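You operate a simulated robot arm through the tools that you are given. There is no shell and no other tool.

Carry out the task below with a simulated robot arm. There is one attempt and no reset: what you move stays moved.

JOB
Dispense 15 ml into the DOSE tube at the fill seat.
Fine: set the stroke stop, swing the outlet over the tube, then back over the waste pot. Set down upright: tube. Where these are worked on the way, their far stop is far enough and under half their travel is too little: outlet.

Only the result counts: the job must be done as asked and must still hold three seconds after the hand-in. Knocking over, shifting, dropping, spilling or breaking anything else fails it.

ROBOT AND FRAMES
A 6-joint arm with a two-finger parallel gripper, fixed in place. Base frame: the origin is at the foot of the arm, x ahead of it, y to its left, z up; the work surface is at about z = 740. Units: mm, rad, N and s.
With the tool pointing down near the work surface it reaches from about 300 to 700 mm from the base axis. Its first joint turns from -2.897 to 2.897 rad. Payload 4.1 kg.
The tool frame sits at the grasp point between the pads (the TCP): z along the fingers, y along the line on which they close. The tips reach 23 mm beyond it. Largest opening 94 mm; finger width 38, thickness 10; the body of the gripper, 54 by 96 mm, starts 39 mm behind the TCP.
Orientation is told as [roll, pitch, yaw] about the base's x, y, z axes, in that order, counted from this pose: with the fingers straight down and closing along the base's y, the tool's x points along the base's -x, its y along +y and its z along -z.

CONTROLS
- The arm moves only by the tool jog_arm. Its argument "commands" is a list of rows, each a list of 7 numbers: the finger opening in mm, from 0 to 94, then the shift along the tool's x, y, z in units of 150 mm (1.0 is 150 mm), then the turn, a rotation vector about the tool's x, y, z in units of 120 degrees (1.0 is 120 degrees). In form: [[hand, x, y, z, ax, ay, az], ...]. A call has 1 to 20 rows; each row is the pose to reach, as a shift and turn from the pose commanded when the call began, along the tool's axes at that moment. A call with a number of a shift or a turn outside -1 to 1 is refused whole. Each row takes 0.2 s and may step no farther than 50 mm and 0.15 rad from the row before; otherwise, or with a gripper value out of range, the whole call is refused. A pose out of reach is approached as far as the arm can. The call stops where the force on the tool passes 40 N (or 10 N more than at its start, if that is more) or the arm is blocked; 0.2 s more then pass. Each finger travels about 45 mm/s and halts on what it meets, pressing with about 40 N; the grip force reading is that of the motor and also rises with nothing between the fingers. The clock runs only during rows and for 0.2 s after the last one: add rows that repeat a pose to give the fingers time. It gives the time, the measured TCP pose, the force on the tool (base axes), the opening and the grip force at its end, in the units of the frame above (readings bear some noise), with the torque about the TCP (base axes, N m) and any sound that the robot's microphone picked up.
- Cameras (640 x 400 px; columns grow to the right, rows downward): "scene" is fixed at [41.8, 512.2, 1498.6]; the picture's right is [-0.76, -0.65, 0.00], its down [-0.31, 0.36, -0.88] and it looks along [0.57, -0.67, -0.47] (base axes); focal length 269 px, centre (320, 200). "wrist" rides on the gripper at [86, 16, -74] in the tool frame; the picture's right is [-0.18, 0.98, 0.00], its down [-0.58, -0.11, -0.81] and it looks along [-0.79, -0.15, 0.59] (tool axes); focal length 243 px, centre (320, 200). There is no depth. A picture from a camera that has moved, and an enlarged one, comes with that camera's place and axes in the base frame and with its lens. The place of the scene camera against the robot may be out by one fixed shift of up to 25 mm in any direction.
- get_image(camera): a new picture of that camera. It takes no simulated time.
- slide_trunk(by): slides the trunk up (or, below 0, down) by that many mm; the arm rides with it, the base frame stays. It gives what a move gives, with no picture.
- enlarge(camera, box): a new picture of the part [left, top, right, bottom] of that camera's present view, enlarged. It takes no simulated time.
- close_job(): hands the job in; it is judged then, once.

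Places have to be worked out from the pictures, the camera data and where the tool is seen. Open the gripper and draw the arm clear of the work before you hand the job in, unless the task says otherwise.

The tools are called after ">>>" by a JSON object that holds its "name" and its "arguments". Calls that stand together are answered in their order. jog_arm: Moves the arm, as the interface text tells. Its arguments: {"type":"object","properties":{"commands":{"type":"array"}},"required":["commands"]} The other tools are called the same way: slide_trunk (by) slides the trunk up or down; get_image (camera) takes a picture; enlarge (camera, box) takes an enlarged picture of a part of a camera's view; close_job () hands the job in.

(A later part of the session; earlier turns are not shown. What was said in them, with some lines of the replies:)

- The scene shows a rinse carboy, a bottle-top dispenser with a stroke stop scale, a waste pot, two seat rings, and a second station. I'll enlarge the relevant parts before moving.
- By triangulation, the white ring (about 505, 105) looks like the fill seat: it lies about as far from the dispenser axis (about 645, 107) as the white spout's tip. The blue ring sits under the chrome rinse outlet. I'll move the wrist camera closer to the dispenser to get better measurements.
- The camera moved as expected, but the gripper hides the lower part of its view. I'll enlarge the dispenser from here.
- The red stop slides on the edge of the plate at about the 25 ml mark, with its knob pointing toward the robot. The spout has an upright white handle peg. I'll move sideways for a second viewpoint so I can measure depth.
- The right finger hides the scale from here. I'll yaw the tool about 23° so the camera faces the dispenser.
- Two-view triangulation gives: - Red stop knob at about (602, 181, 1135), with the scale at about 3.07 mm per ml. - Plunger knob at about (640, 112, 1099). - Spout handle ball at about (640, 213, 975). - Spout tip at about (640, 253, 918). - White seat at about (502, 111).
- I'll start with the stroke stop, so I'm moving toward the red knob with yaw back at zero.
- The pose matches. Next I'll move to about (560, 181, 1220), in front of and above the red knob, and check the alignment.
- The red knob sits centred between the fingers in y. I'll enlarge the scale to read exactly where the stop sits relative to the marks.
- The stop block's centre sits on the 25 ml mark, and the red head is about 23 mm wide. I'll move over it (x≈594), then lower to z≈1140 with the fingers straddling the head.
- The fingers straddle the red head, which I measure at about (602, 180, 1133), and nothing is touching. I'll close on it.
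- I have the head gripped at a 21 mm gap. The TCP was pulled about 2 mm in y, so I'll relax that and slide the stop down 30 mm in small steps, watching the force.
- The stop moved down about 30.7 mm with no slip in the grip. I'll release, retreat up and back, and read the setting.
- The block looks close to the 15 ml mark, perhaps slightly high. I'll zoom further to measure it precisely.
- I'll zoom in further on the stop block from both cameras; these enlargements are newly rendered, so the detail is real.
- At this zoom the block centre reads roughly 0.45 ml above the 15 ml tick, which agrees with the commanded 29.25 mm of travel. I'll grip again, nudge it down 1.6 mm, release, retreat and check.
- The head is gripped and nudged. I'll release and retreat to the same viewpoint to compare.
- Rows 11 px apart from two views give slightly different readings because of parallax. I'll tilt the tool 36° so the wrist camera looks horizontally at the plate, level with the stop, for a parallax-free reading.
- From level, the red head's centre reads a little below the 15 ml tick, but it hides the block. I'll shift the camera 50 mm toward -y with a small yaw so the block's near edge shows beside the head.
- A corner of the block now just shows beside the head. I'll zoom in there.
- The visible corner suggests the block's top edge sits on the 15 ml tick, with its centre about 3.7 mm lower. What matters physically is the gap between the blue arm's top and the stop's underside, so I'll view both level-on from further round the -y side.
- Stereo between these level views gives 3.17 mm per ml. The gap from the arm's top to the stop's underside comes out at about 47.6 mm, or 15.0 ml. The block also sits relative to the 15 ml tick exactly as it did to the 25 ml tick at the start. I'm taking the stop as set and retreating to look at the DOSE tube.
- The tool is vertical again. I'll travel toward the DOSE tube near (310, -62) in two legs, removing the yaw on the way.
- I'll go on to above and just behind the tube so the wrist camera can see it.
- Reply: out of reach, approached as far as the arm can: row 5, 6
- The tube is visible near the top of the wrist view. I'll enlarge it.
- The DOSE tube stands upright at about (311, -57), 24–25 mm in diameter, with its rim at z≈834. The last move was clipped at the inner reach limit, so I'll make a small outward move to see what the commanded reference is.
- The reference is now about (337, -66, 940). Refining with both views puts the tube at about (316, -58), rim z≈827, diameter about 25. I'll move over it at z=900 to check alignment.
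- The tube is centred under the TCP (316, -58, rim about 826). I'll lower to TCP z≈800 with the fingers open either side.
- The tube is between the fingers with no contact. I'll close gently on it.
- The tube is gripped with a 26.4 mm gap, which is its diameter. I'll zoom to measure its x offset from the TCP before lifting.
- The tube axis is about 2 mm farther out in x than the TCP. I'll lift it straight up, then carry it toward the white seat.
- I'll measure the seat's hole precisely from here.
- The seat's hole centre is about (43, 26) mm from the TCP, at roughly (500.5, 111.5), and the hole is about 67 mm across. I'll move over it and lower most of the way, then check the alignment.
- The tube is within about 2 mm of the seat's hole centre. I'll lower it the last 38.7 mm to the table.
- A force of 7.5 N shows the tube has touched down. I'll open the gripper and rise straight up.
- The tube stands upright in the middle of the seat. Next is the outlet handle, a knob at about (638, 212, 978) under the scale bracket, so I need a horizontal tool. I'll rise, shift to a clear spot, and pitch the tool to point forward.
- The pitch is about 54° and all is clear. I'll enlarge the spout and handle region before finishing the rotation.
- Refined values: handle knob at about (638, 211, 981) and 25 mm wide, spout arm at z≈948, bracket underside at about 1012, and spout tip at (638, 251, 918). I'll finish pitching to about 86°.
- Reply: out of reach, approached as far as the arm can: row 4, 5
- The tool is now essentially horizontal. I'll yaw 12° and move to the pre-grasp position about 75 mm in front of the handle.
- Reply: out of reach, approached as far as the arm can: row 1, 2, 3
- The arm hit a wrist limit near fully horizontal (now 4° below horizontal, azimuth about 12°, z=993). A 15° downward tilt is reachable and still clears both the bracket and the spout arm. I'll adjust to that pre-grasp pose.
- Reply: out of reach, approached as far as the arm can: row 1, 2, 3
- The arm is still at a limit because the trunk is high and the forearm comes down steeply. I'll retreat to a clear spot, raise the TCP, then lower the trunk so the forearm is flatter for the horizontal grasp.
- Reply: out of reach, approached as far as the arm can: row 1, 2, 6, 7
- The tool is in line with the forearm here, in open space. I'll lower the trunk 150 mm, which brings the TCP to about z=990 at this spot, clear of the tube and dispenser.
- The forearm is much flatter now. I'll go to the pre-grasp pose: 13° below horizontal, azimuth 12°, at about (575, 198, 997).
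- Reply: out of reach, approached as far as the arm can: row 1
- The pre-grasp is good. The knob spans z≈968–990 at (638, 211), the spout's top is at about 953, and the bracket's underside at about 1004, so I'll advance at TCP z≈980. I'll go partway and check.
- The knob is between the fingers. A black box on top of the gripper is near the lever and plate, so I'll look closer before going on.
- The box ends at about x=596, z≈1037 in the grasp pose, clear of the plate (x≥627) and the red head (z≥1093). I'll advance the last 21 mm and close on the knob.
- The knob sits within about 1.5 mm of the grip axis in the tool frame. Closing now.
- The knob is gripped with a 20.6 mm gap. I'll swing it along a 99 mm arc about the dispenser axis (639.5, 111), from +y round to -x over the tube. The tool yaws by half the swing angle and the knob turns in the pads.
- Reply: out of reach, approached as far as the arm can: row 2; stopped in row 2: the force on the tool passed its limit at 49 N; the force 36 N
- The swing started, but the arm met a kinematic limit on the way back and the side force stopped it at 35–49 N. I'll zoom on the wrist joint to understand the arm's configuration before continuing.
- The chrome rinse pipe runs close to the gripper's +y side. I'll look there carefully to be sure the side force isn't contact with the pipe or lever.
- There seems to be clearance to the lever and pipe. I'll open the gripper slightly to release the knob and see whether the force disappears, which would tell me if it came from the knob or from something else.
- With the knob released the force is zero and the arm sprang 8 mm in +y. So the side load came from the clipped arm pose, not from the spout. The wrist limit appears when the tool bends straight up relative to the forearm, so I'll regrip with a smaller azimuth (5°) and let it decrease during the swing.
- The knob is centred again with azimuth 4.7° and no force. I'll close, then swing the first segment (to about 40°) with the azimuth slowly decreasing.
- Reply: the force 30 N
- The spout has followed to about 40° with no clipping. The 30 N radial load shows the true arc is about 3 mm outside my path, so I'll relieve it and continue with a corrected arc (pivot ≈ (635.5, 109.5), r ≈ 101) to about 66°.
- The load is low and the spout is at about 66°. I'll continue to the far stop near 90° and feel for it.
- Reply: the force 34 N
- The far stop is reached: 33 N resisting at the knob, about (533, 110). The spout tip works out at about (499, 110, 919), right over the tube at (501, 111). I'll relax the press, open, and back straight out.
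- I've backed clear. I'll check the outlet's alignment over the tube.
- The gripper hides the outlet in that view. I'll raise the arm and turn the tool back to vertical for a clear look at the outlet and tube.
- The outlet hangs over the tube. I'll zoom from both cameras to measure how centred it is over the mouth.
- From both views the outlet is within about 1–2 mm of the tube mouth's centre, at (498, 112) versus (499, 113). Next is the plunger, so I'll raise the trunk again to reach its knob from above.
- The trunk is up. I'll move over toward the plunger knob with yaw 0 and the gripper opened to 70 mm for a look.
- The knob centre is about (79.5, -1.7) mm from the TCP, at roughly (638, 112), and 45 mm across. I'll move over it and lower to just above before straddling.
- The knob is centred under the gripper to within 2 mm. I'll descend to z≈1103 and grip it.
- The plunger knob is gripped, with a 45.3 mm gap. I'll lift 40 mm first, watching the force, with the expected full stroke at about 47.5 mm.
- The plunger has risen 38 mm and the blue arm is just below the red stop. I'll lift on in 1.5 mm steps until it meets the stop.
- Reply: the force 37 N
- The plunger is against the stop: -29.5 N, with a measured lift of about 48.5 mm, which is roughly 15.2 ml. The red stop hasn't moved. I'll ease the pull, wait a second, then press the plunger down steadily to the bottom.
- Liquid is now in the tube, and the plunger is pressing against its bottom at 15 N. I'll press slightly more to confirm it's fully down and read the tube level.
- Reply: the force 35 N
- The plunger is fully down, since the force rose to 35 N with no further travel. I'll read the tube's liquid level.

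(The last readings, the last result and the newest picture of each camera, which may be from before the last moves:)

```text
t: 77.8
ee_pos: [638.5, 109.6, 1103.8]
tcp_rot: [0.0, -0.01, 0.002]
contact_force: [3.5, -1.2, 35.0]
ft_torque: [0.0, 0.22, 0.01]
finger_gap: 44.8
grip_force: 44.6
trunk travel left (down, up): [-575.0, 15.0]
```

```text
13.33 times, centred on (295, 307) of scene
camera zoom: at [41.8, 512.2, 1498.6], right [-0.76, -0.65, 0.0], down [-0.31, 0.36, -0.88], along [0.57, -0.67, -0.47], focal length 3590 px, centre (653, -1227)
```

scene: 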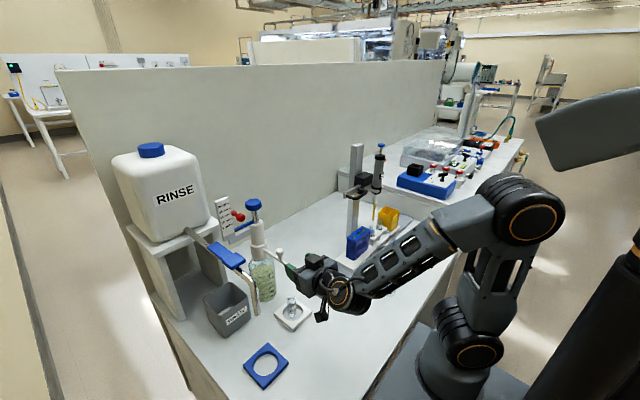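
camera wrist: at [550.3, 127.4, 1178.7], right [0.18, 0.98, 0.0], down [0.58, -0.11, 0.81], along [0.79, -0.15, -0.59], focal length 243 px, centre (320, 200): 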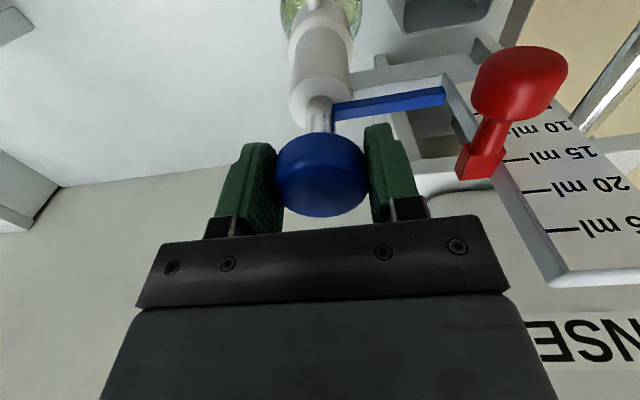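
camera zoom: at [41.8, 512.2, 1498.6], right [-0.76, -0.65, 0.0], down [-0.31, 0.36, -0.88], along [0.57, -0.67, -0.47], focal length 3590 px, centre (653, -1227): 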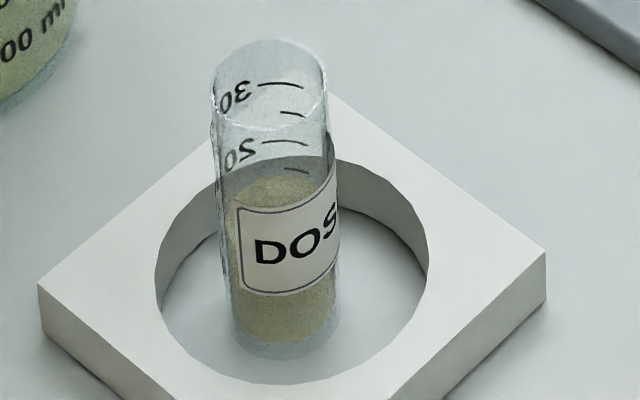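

The level reads about 15 ml. I'll ease off, release the knob, rise clear, and move back to where I lowered the trunk before.

>>> {"name": "jog_arm", "arguments": {"commands": [[36, 0, 0, -0.015, 0, 0, 0], [36, 0, 0, -0.02, 0, 0, 0], [46, 0, 0, -0.02, 0, 0, 0], [56, 0, 0, -0.02, 0, 0, 0], [64, 0, 0, -0.02, 0, 0, 0], [64, 0, 0, -0.02, 0, 0, 0], [64, 0, 0, -0.2, 0, 0, 0], [64, 0, 0, -0.45, 0, 0, 0], [64, 0, 0, -0.7, 0, 0, 0], [64, 0, 0, -0.9, 0, 0, 0], [64, 0, 0, -0.9, 0, 0, 0]]}}

>>> {"name": "get_image", "arguments": {"camera": "wrist"}}

>>> {"name": "enlarge", "arguments": {"camera": "scene", "box": [205, 165, 305, 245]}}

```text
t: 80.2
ee_pos: [638.6, 110.0, 1235.6]
tcp_rot: [-0.002, 0.0, 0.002]
contact_force: [-0.2, -0.9, -0.6]
ft_torque: [-0.03, 0.04, -0.02]
finger_gap: 64.2
grip_force: 0.1
trunk travel left (down, up): [-575.0, 15.0]
```

```text
taken
camera wrist: at [551.2, 127.5, 1310.1], right [0.18, 0.98, 0.0], down [0.58, -0.11, 0.81], along [0.79, -0.15, -0.59], focal length 243 px, centre (320, 200)
```

wrist: 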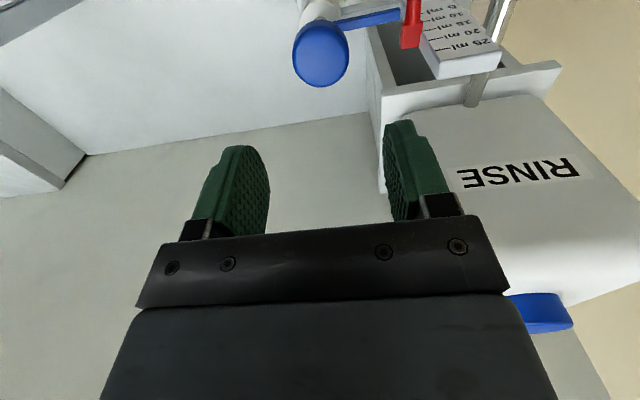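

```text
5.00 times, centred on (255, 205) of scene
camera zoom: at [41.8, 512.2, 1498.6], right [-0.76, -0.65, 0.0], down [-0.31, 0.36, -0.88], along [0.57, -0.67, -0.47], focal length 1346 px, centre (645, 175)
```

zoom: 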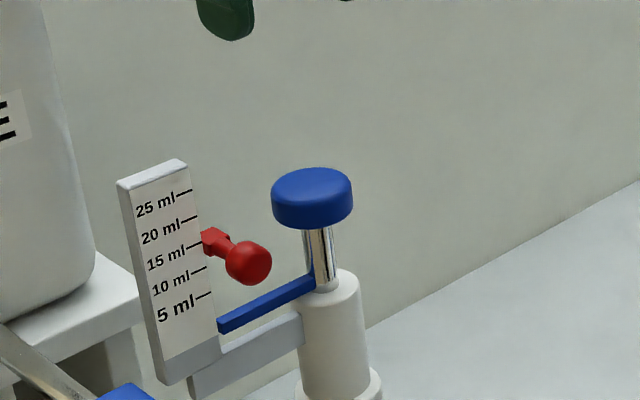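

The plunger stayed down and the knob is free. I'll travel back to the clear spot at about (433, 128, 1262).

>>> {"name": "jog_arm", "arguments": {"commands": [[60, 0.233, 0.02, -0.03, 0, 0, 0], [56, 0.465, 0.04, -0.06, 0, 0, 0], [54, 0.698, 0.06, -0.09, 0, 0, 0], [54, 0.93, 0.08, -0.12, 0, 0, 0], [54, 0.93, 0.08, -0.12, 0, 0, 0]]}}

>>> {"name": "jog_arm", "arguments": {"commands": [[54, 0.22, 0.02, -0.03, 0, 0, 0.044], [54, 0.44, 0.04, -0.05, 0, 0, 0.0883], [54, 0.44, 0.04, -0.05, 0, 0, 0.0883]]}}

>>> {"name": "get_image", "arguments": {"camera": "wrist"}}

```text
t: 81.5
ee_pos: [499.5, 122.3, 1252.4]
tcp_rot: [-0.001, 0.001, 0.001]
contact_force: [-0.3, -0.1, -0.3]
ft_torque: [0.02, 0.04, 0.02]
finger_gap: 54.0
grip_force: 0.1
trunk travel left (down, up): [-575.0, 15.0]
```

```text
t: 82.2
ee_pos: [434.9, 128.6, 1259.7]
tcp_rot: [-0.001, -0.001, -0.186]
contact_force: [0.1, -0.5, -0.7]
ft_torque: [0.03, 0.02, 0.01]
finger_gap: 54.0
grip_force: 0.0
trunk travel left (down, up): [-575.0, 15.0]
```

```text
taken
camera wrist: at [352.4, 161.9, 1333.9], right [0.36, 0.93, 0.0], down [0.55, -0.21, 0.81], along [0.75, -0.29, -0.59], focal length 243 px, centre (320, 200)
```

wrist: 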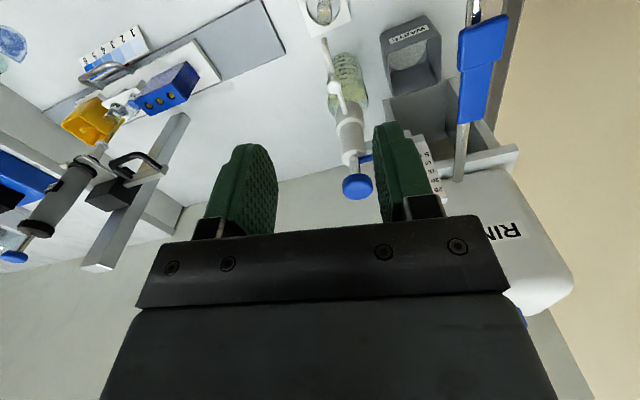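

Next I'll lower the trunk 200 mm, back to the height that worked for the horizontal grasp, and look at the tube and outlet.

>>> {"name": "slide_trunk", "arguments": {"by": -200}}

>>> {"name": "enlarge", "arguments": {"camera": "wrist", "box": [280, 20, 380, 140]}}

```text
t: 84.4
ee_pos: [435.1, 128.6, 1059.7]
tcp_rot: [-0.003, -0.001, -0.183]
contact_force: [0.2, 0.3, -0.7]
ft_torque: [0.02, 0.0, 0.0]
finger_gap: 53.9
grip_force: 0.0
trunk travel left (down, up): [-375.0, 215.0]
```

```text
3.33 times, centred on (330, 80) of wrist
camera zoom: at [352.5, 161.7, 1134.1], right [0.36, 0.93, 0.0], down [0.55, -0.21, 0.81], along [0.75, -0.29, -0.59], focal length 809 px, centre (287, 600)
```

zoom: 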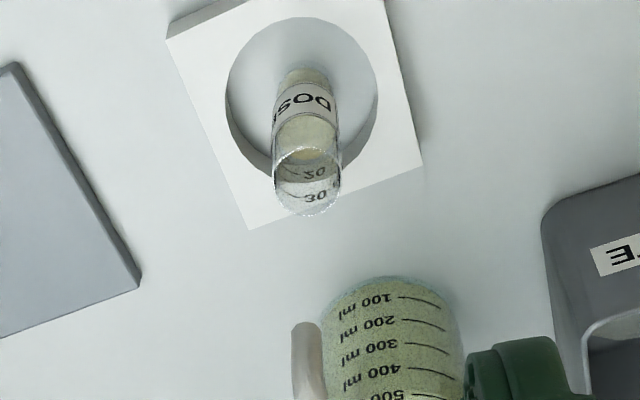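

The tube is upright, filled and aligned. I'll pitch the tool back to near-horizontal in front of the outlet handle.

>>> {"name": "jog_arm", "arguments": {"commands": [[54, 0, 0, 0, 0, -0.06, 0], [54, 0, 0, 0.03, 0, -0.12, 0], [54, 0, 0, 0.07, 0, -0.18, 0], [54, -0.01, 0, 0.12, 0, -0.24, 0], [54, -0.02, 0, 0.17, 0, -0.3, 0], [54, -0.03, -0.001, 0.22, 0, -0.36, 0], [54, -0.045, -0.002, 0.27, 0, -0.42, 0], [54, -0.06, -0.003, 0.32, 0, -0.48, 0], [54, -0.075, -0.004, 0.37, 0, -0.54, 0], [54, -0.085, -0.004, 0.407, 0, -0.6, 0], [54, -0.085, -0.004, 0.407, 0, -0.6395, 0], [54, -0.085, -0.004, 0.407, 0, -0.6395, 0]]}}

>>> {"name": "get_image", "arguments": {"camera": "wrist"}}

>>> {"name": "enlarge", "arguments": {"camera": "wrist", "box": [220, 0, 440, 170]}}

```text
t: 87.0
ee_pos: [447.5, 125.9, 998.5]
tcp_rot: [-0.005, -1.34, -0.176]
contact_force: [-0.2, -0.8, -0.6]
ft_torque: [0.02, 0.01, 0.02]
finger_gap: 54.1
grip_force: 0.0
trunk travel left (down, up): [-375.0, 215.0]
```

```text
taken
camera wrist: at [358.9, 159.5, 931.4], right [0.22, 0.96, 0.18], down [-0.66, 0.01, 0.75], along [0.72, -0.28, 0.64], focal length 243 px, centre (320, 200)
```

wrist: 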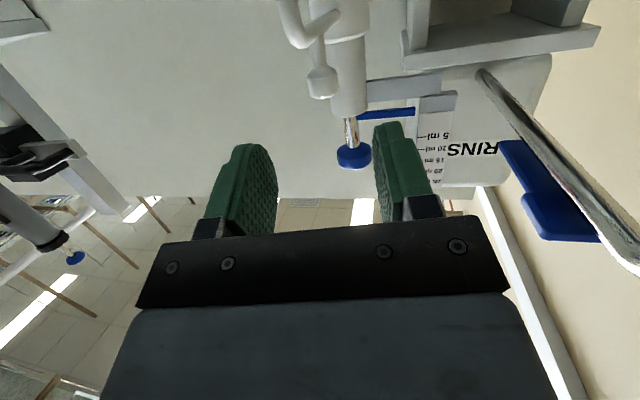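

```text
2.35 times, centred on (330, 85) of wrist
camera zoom: at [358.9, 159.5, 931.4], right [0.22, 0.96, 0.18], down [-0.66, 0.01, 0.75], along [0.72, -0.28, 0.64], focal length 571 px, centre (296, 471)
```

zoom: 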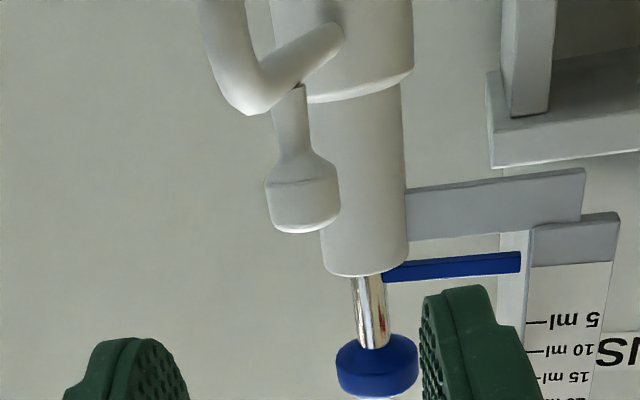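

The handle knob is about (0.5, 2.0, 90) mm in the tool frame, well aligned. I'll advance 80 mm to bring it between the pads.

>>> {"name": "jog_arm", "arguments": {"commands": [[54, 0, 0.013, 0.15, 0, 0, 0], [54, 0, 0.013, 0.3, 0, 0, 0], [54, 0, 0.013, 0.42, 0, 0, 0], [54, 0, 0.013, 0.533, 0, 0, 0], [54, 0, 0.013, 0.533, 0, 0, 0]]}}

>>> {"name": "enlarge", "arguments": {"camera": "wrist", "box": [220, 70, 440, 240]}}

>>> {"name": "enlarge", "arguments": {"camera": "scene", "box": [195, 205, 325, 325]}}

```text
t: 88.2
ee_pos: [525.0, 113.7, 980.6]
tcp_rot: [-0.009, -1.34, -0.177]
contact_force: [-0.2, 0.6, -0.3]
ft_torque: [0.02, -0.02, 0.01]
finger_gap: 54.2
grip_force: 0.0
trunk travel left (down, up): [-375.0, 215.0]
```

```text
2.35 times, centred on (330, 155) of wrist
camera zoom: at [437.1, 146.2, 913.8], right [0.22, 0.96, 0.18], down [-0.66, 0.01, 0.75], along [0.72, -0.28, 0.64], focal length 571 px, centre (296, 306)
```

zoom: 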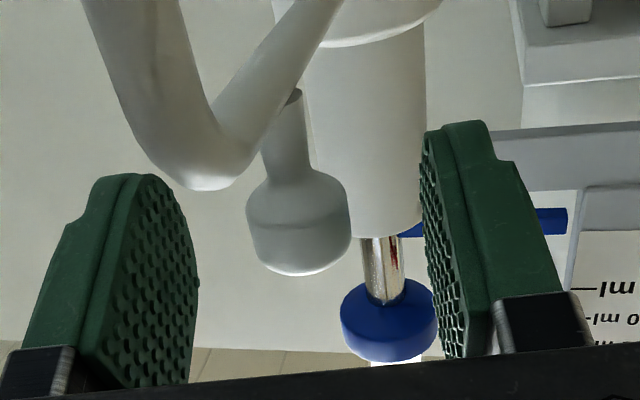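

```text
3.33 times, centred on (260, 265) of scene
camera zoom: at [41.8, 512.2, 1498.6], right [-0.76, -0.65, 0.0], down [-0.31, 0.36, -0.88], along [0.57, -0.67, -0.47], focal length 898 px, centre (520, -17)
```

zoom: 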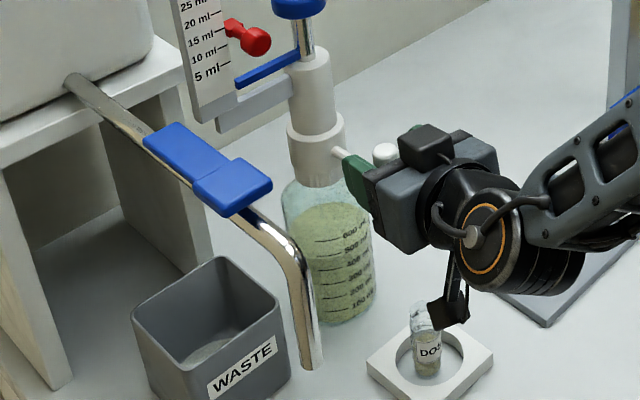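

The knob is centred between the pads. I'll close and swing the outlet back along the same fitted arc, first to about 52°.

>>> {"name": "jog_arm", "arguments": {"commands": [[42, 0, 0, 0, 0, 0, 0], [28, 0, 0, 0, 0, 0, 0], [16, 0, 0, 0, 0, 0, 0], [12, 0, 0, 0, 0, 0, 0], [12, 0, 0, 0, 0, 0, 0], [12, 0.0016, 0.0681, -0.0068, -0.0105, 0, -0.0025], [12, 0.0015, 0.1367, -0.0063, -0.0211, 0, -0.0049], [12, -0.0003, 0.2049, 0.0013, -0.0316, 0, -0.0074], [12, -0.0037, 0.272, 0.016, -0.0418, 0, -0.0098], [12, -0.0088, 0.3371, 0.0376, -0.0523, 0, -0.0123], [12, -0.0155, 0.3996, 0.066, -0.0629, 0, -0.0148], [12, -0.0155, 0.3996, 0.066, -0.0629, 0, -0.0148]]}}

>>> {"name": "get_image", "arguments": {"camera": "wrist"}}

>>> {"name": "enlarge", "arguments": {"camera": "scene", "box": [195, 205, 325, 325]}}

```text
t: 90.8
ee_pos: [546.4, 170.2, 981.1]
tcp_rot: [-0.004, -1.341, -0.045]
contact_force: [0.8, -3.4, 3.6]
ft_torque: [0.02, -0.04, -0.27]
finger_gap: 20.6
grip_force: 45.2
trunk travel left (down, up): [-375.0, 215.0]
```

```text
taken
camera wrist: at [453.8, 191.6, 914.1], right [0.09, 0.98, 0.18], down [-0.66, -0.08, 0.75], along [0.75, -0.18, 0.64], focal length 243 px, centre (320, 200)
```

wrist: 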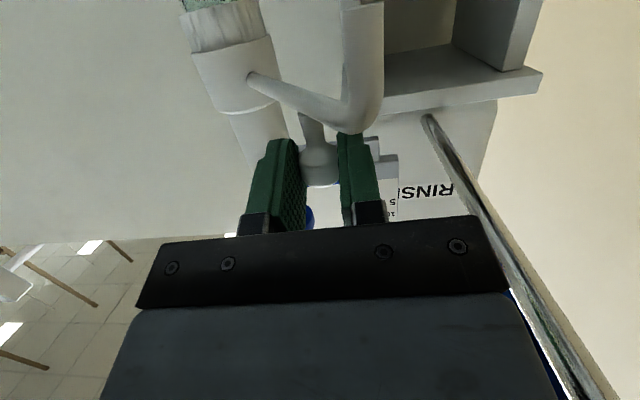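

```text
3.33 times, centred on (260, 265) of scene
camera zoom: at [41.8, 512.2, 1498.6], right [-0.76, -0.65, 0.0], down [-0.31, 0.36, -0.88], along [0.57, -0.67, -0.47], focal length 898 px, centre (520, -17)
```

zoom: 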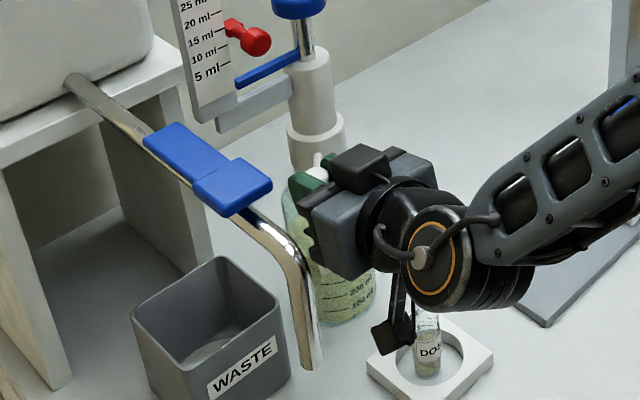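

The load is very low at about 52°. I'll continue to about 22°.

>>> {"name": "jog_arm", "arguments": {"commands": [[12, -0.0099, 0.0537, 0.0422, -0.0101, 0, -0.0024], [12, -0.0211, 0.1026, 0.0899, -0.0207, 0, -0.0049], [12, -0.0334, 0.146, 0.1424, -0.0312, 0, -0.0073], [12, -0.0468, 0.1835, 0.1993, -0.0418, 0, -0.0098], [12, -0.061, 0.2147, 0.2598, -0.0523, 0, -0.0123], [12, -0.061, 0.2147, 0.2598, -0.0523, 0, -0.0123]]}}

>>> {"name": "get_image", "arguments": {"camera": "wrist"}}

>>> {"name": "enlarge", "arguments": {"camera": "scene", "box": [195, 205, 325, 325]}}

```text
t: 92.2
ee_pos: [586.7, 200.2, 981.1]
tcp_rot: [-0.005, -1.341, 0.069]
contact_force: [1.0, -4.2, 5.9]
ft_torque: [-0.1, 0.07, -0.15]
finger_gap: 20.8
grip_force: 44.6
trunk travel left (down, up): [-375.0, 215.0]
```

```text
taken
camera wrist: at [492.7, 211.2, 914.1], right [-0.02, 0.98, 0.18], down [-0.64, -0.15, 0.75], along [0.76, -0.1, 0.64], focal length 243 px, centre (320, 200)
```

wrist: 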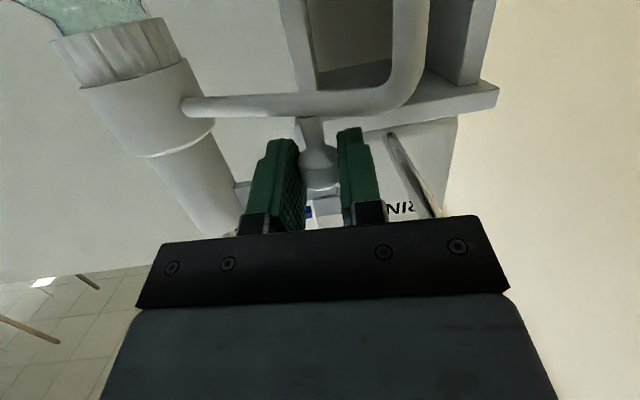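

```text
3.33 times, centred on (260, 265) of scene
camera zoom: at [41.8, 512.2, 1498.6], right [-0.76, -0.65, 0.0], down [-0.31, 0.36, -0.88], along [0.57, -0.67, -0.47], focal length 898 px, centre (520, -17)
```

zoom: 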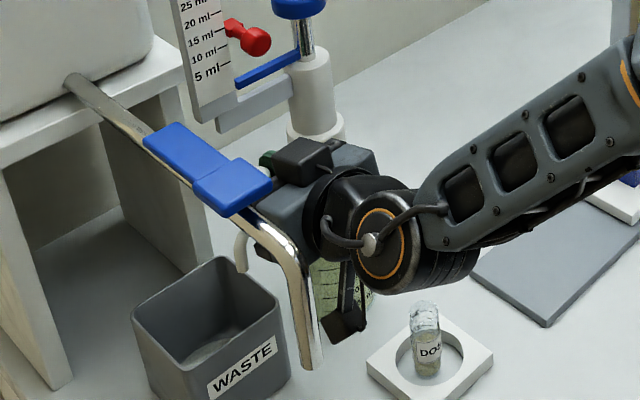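

About 22° remains. I'll push on to the near stop over the waste pot, feeling for contact.

>>> {"name": "jog_arm", "arguments": {"commands": [[12, -0.0155, 0.0171, 0.0659, -0.0105, 0, -0.0025], [12, -0.0313, 0.0269, 0.1334, -0.0211, 0, -0.0049], [12, -0.0446, 0.0296, 0.1902, -0.03, 0, -0.007], [12, -0.058, 0.0272, 0.2472, -0.0381, 0, -0.0089], [12, -0.066, 0.0236, 0.2812, -0.0414, 0, -0.0097], [12, -0.0713, 0.0206, 0.3037, -0.0414, 0, -0.0097]]}}

>>> {"name": "get_image", "arguments": {"camera": "wrist"}}

>>> {"name": "enlarge", "arguments": {"camera": "scene", "box": [195, 205, 325, 325]}}

```text
t: 93.6
ee_pos: [632.4, 208.8, 981.7]
tcp_rot: [-0.015, -1.341, 0.168]
contact_force: [-3.9, 18.4, 12.8]
ft_torque: [0.28, -0.38, -0.21]
finger_gap: 20.9
grip_force: 45.4
trunk travel left (down, up): [-375.0, 215.0]
```

```text
taken
camera wrist: at [538.9, 211.6, 913.7], right [-0.11, 0.98, 0.18], down [-0.63, -0.21, 0.75], along [0.77, -0.03, 0.64], focal length 243 px, centre (320, 200)
```

wrist: 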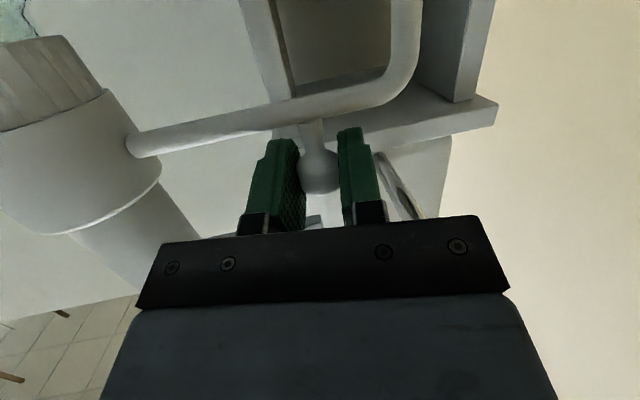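

```text
3.33 times, centred on (260, 265) of scene
camera zoom: at [41.8, 512.2, 1498.6], right [-0.76, -0.65, 0.0], down [-0.31, 0.36, -0.88], along [0.57, -0.67, -0.47], focal length 898 px, centre (520, -17)
```

zoom: 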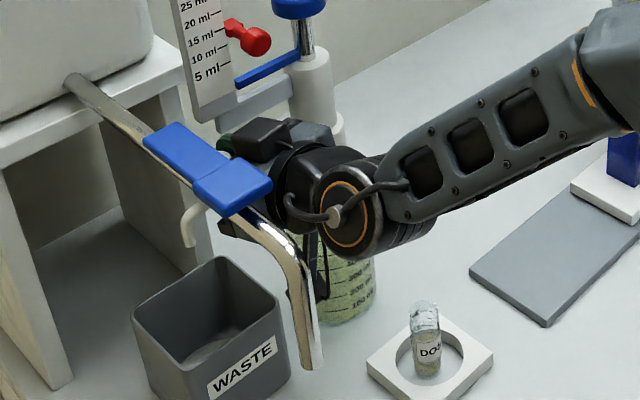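

The outlet's tip is back where it started over the waste pot, within a pixel in the scene view. I'll relax, open the gripper, and retreat straight back along the tool axis.

>>> {"name": "jog_arm", "arguments": {"commands": [[12, -0.0065, 0.0132, 0, 0, 0, 0], [20, -0.0065, 0.0132, 0, 0, 0, 0], [34, -0.0065, 0.0132, 0, 0, 0, 0], [46, -0.0065, 0.0132, 0, 0, 0, 0], [54, -0.0065, 0.0132, 0, 0, 0, 0], [54, -0.0065, 0.0132, -0.08, 0, 0, 0], [54, -0.0065, 0.0132, -0.25, 0, 0, 0], [54, -0.0065, 0.0132, -0.4, 0, 0, 0], [54, -0.0065, 0.0132, -0.4, 0, 0, 0]]}}

>>> {"name": "get_image", "arguments": {"camera": "wrist"}}

>>> {"name": "enlarge", "arguments": {"camera": "scene", "box": [195, 205, 325, 325]}}

```text
t: 95.6
ee_pos: [575.1, 199.1, 992.7]
tcp_rot: [-0.007, -1.34, 0.159]
contact_force: [-0.9, 0.4, -0.1]
ft_torque: [0.01, 0.0, -0.03]
finger_gap: 53.9
grip_force: 0.1
trunk travel left (down, up): [-375.0, 215.0]
```

```text
taken
camera wrist: at [479.8, 202.4, 926.8], right [-0.11, 0.98, 0.18], down [-0.63, -0.21, 0.75], along [0.77, -0.03, 0.64], focal length 243 px, centre (320, 200)
```

wrist: 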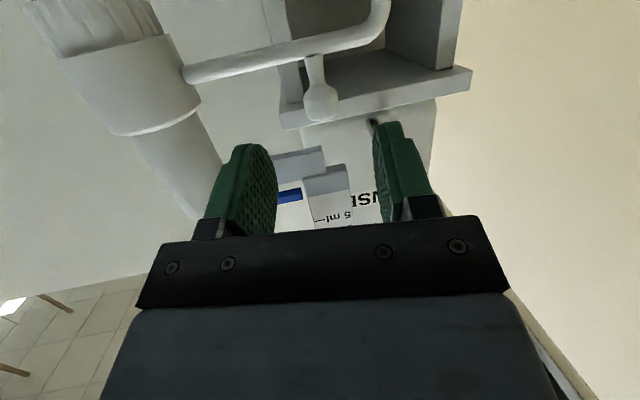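

```text
3.33 times, centred on (260, 265) of scene
camera zoom: at [41.8, 512.2, 1498.6], right [-0.76, -0.65, 0.0], down [-0.31, 0.36, -0.88], along [0.57, -0.67, -0.47], focal length 898 px, centre (520, -17)
```

zoom: 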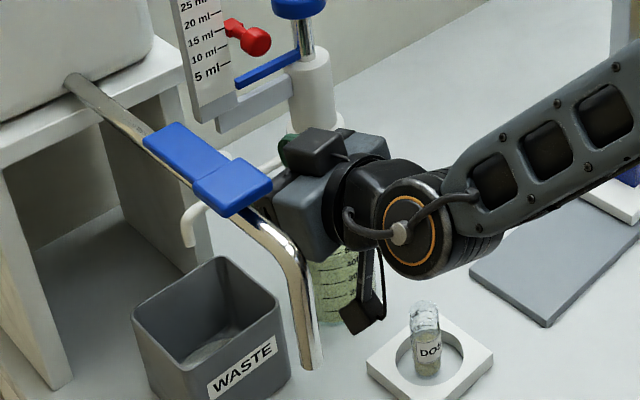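

The outlet rests over the waste pot and the gripper is free. I'll retreat back and away from the lever to about (510, 150, 1008) before turning the tool vertical.

>>> {"name": "jog_arm", "arguments": {"commands": [[54, 0.003, -0.05, -0.122, 0.022, 0, 0.005], [54, 0.006, -0.12, -0.244, 0.05, 0, 0.012], [54, 0.009, -0.19, -0.366, 0.08, 0, 0.019], [54, 0.0118, -0.2573, -0.488, 0.1112, 0, 0.0261], [54, 0.0118, -0.2573, -0.488, 0.1112, 0, 0.0261]]}}

>>> {"name": "get_image", "arguments": {"camera": "scene"}}

```text
t: 96.8
ee_pos: [510.6, 149.2, 1009.2]
tcp_rot: [-0.009, -1.341, -0.078]
contact_force: [0.0, 0.8, 0.1]
ft_torque: [0.01, 0.01, 0.0]
finger_gap: 53.8
grip_force: 0.0
trunk travel left (down, up): [-375.0, 215.0]
```

```text
taken
```

scene: 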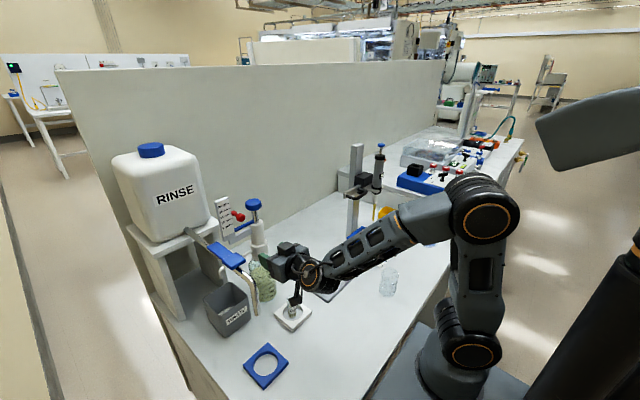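

All clear. I'll pull back and up while turning the tool to vertical.

>>> {"name": "jog_arm", "arguments": {"commands": [[54, -0.06, -0.03, -0.12, 0, 0.03, 0], [54, -0.12, -0.06, -0.24, 0, 0.08, 0], [54, -0.18, -0.09, -0.36, 0, 0.14, 0], [54, -0.24, -0.12, -0.48, 0, 0.2, 0], [54, -0.3, -0.15, -0.56, 0, 0.26, 0], [54, -0.336, -0.179, -0.613, 0, 0.32, 0], [54, -0.336, -0.179, -0.613, 0, 0.38, 0], [54, -0.336, -0.179, -0.613, 0, 0.44, 0], [54, -0.336, -0.179, -0.613, 0, 0.5, 0], [54, -0.336, -0.179, -0.613, 0, 0.56, 0], [54, -0.336, -0.179, -0.613, 0, 0.62, 0], [54, -0.336, -0.179, -0.613, 0, 0.64, 0], [54, -0.336, -0.179, -0.613, 0, 0.64, 0]]}}

>>> {"name": "get_image", "arguments": {"camera": "wrist"}}

>>> {"name": "enlarge", "arguments": {"camera": "scene", "box": [195, 205, 325, 325]}}

>>> {"name": "get_image", "arguments": {"camera": "scene"}}

```text
t: 99.6
ee_pos: [431.5, 130.1, 1080.5]
tcp_rot: [-0.003, 0.001, -0.086]
contact_force: [-0.5, 0.0, 0.3]
ft_torque: [-0.01, -0.02, -0.02]
finger_gap: 53.9
grip_force: 0.1
trunk travel left (down, up): [-375.0, 215.0]
```

```text
taken
camera wrist: at [345.8, 155.6, 1154.9], right [0.27, 0.96, 0.0], down [0.57, -0.16, 0.81], along [0.78, -0.22, -0.59], focal length 243 px, centre (320, 200)
```

wrist: 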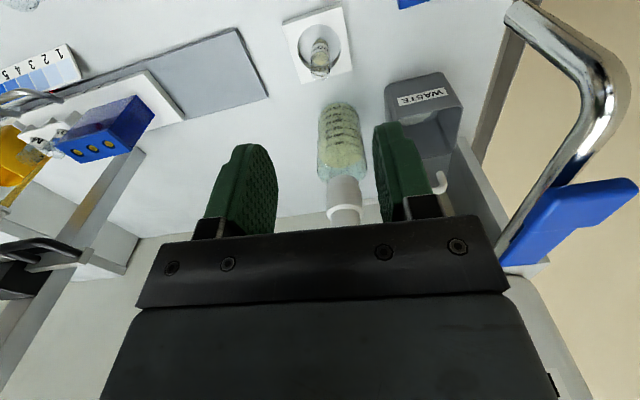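

```text
3.33 times, centred on (260, 265) of scene
camera zoom: at [41.8, 512.2, 1498.6], right [-0.76, -0.65, 0.0], down [-0.31, 0.36, -0.88], along [0.57, -0.67, -0.47], focal length 898 px, centre (520, -17)
```

zoom: 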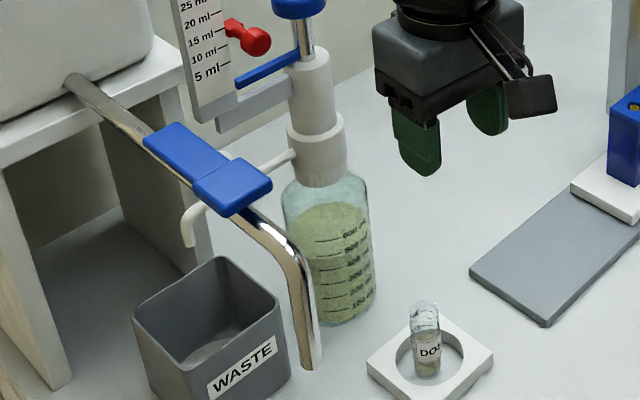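

```text
taken
```

scene: 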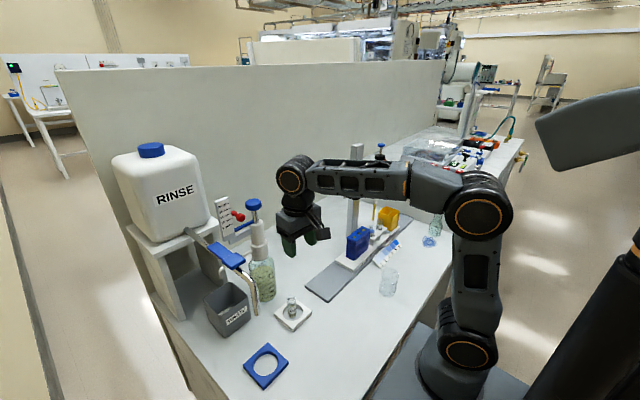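

All retracted. I'll verify the dose level in the tube and the outlet position with close-ups before handing in.

>>> {"name": "enlarge", "arguments": {"camera": "scene", "box": [282, 296, 304, 316]}}

>>> {"name": "enlarge", "arguments": {"camera": "wrist", "box": [295, 20, 345, 100]}}

>>> {"name": "enlarge", "arguments": {"camera": "scene", "box": [200, 240, 270, 330]}}

```text
16.00 times, centred on (293, 306) of scene
camera zoom: at [41.8, 512.2, 1498.6], right [-0.76, -0.65, 0.0], down [-0.31, 0.36, -0.88], along [0.57, -0.67, -0.47], focal length 4308 px, centre (752, -1496)
```

zoom: 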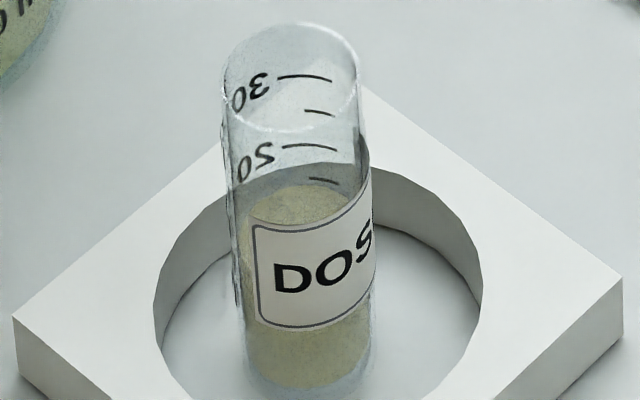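

```text
5.00 times, centred on (320, 60) of wrist
camera zoom: at [345.8, 155.6, 1154.9], right [0.27, 0.96, 0.0], down [0.57, -0.16, 0.81], along [0.78, -0.22, -0.59], focal length 1213 px, centre (320, 900)
```

zoom: 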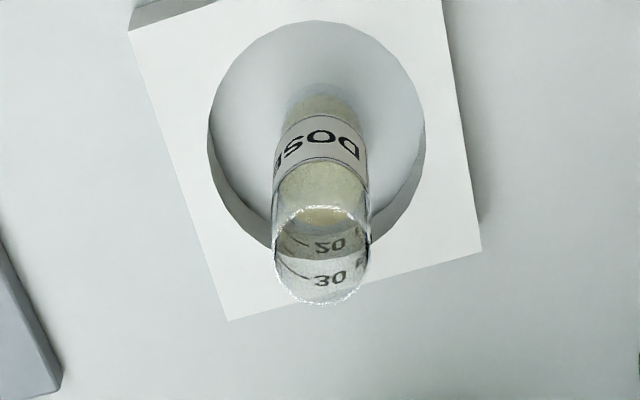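

```text
4.44 times, centred on (235, 285) of scene
camera zoom: at [41.8, 512.2, 1498.6], right [-0.76, -0.65, 0.0], down [-0.31, 0.36, -0.88], along [0.57, -0.67, -0.47], focal length 1197 px, centre (698, -178)
```

zoom: 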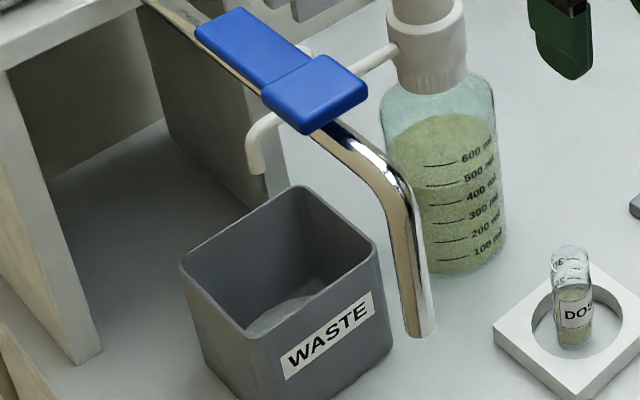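

The level reads 15 ml once wall thickness is allowed for. The outlet tip is back over the waste pot, the plunger is down, the stop is still at 15, and the tube stands upright in the seat. I'll draw the arm well clear with the gripper open before handing in.

>>> {"name": "jog_arm", "arguments": {"commands": [[70, 0.08, 0, -0.2, 0, 0, 0], [80, 0.2, 0, -0.4, 0, 0, 0], [94, 0.35, 0, -0.6, 0, 0, 0], [94, 0.5, 0, -0.8, 0, 0, 0], [94, 0.6, 0, -0.9, 0, 0, 0], [94, 0.6, 0, -0.9, 0, 0, 0]]}}

>>> {"name": "get_image", "arguments": {"camera": "scene"}}

>>> {"name": "get_image", "arguments": {"camera": "wrist"}}

```text
t: 101.0
ee_pos: [341.4, 139.9, 1214.5]
tcp_rot: [-0.002, -0.001, -0.087]
contact_force: [-0.2, -0.7, 0.0]
ft_torque: [0.0, 0.02, 0.03]
finger_gap: 93.9
grip_force: 0.0
trunk travel left (down, up): [-375.0, 215.0]
```

```text
taken
```

scene: 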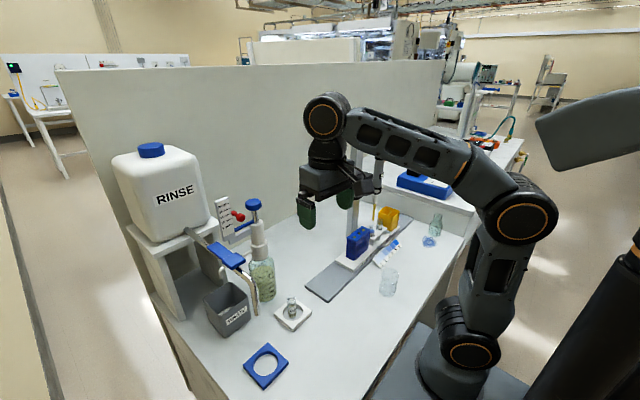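

```text
taken
camera wrist: at [256.0, 165.0, 1289.9], right [0.27, 0.96, 0.0], down [0.57, -0.16, 0.81], along [0.78, -0.22, -0.59], focal length 243 px, centre (320, 200)
```

wrist: 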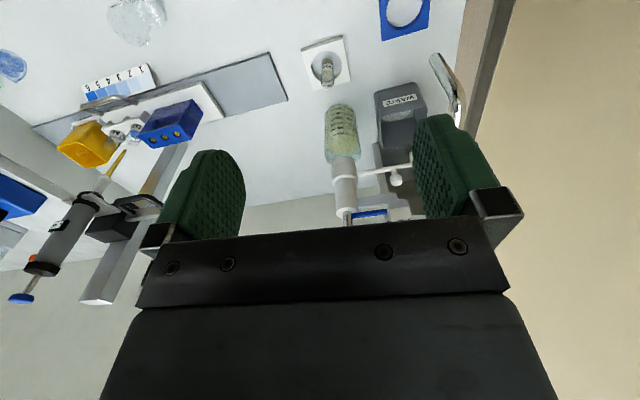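

The latest pictures show the tube upright in the fill seat with its dose, the outlet over the waste pot, and nothing else disturbed. The gripper is open and clear, so I'm handing the job in.

>>> {"name": "close_job", "arguments": {}}

```text
The job is handed in.
```

I dispensed one full stroke into the DOSE tube, and the level in the tube reads about 15 ml. The job is handed in; I haven't seen a verdict on it.

- **Stroke stop:** moved from 25 ml to 15 ml. I pulled the plunger up to the stop, a lift of about 48.5 mm, or roughly 15.2 ml, and then pressed it fully down.
- **Tube:** stands upright in the white fill seat, which I took as the fill seat because the outlet swings directly over it. The outlet was within about 2 mm of the centre of the tube's mouth before the stroke.
- **Outlet:** swung to its far stop over the tube, then back over the waste pot to where it started, within a pixel in the scene view.
- **Everything else:** nothing looks knocked, shifted or spilled in the last pictures, and the rinse tap is as it was. The gripper is open and the arm is clear of the work.

The first swing stopped partway when the arm reached a joint limit. I let go of the handle, took a new grip at a different angle and finished the swing. Nothing looked disturbed.
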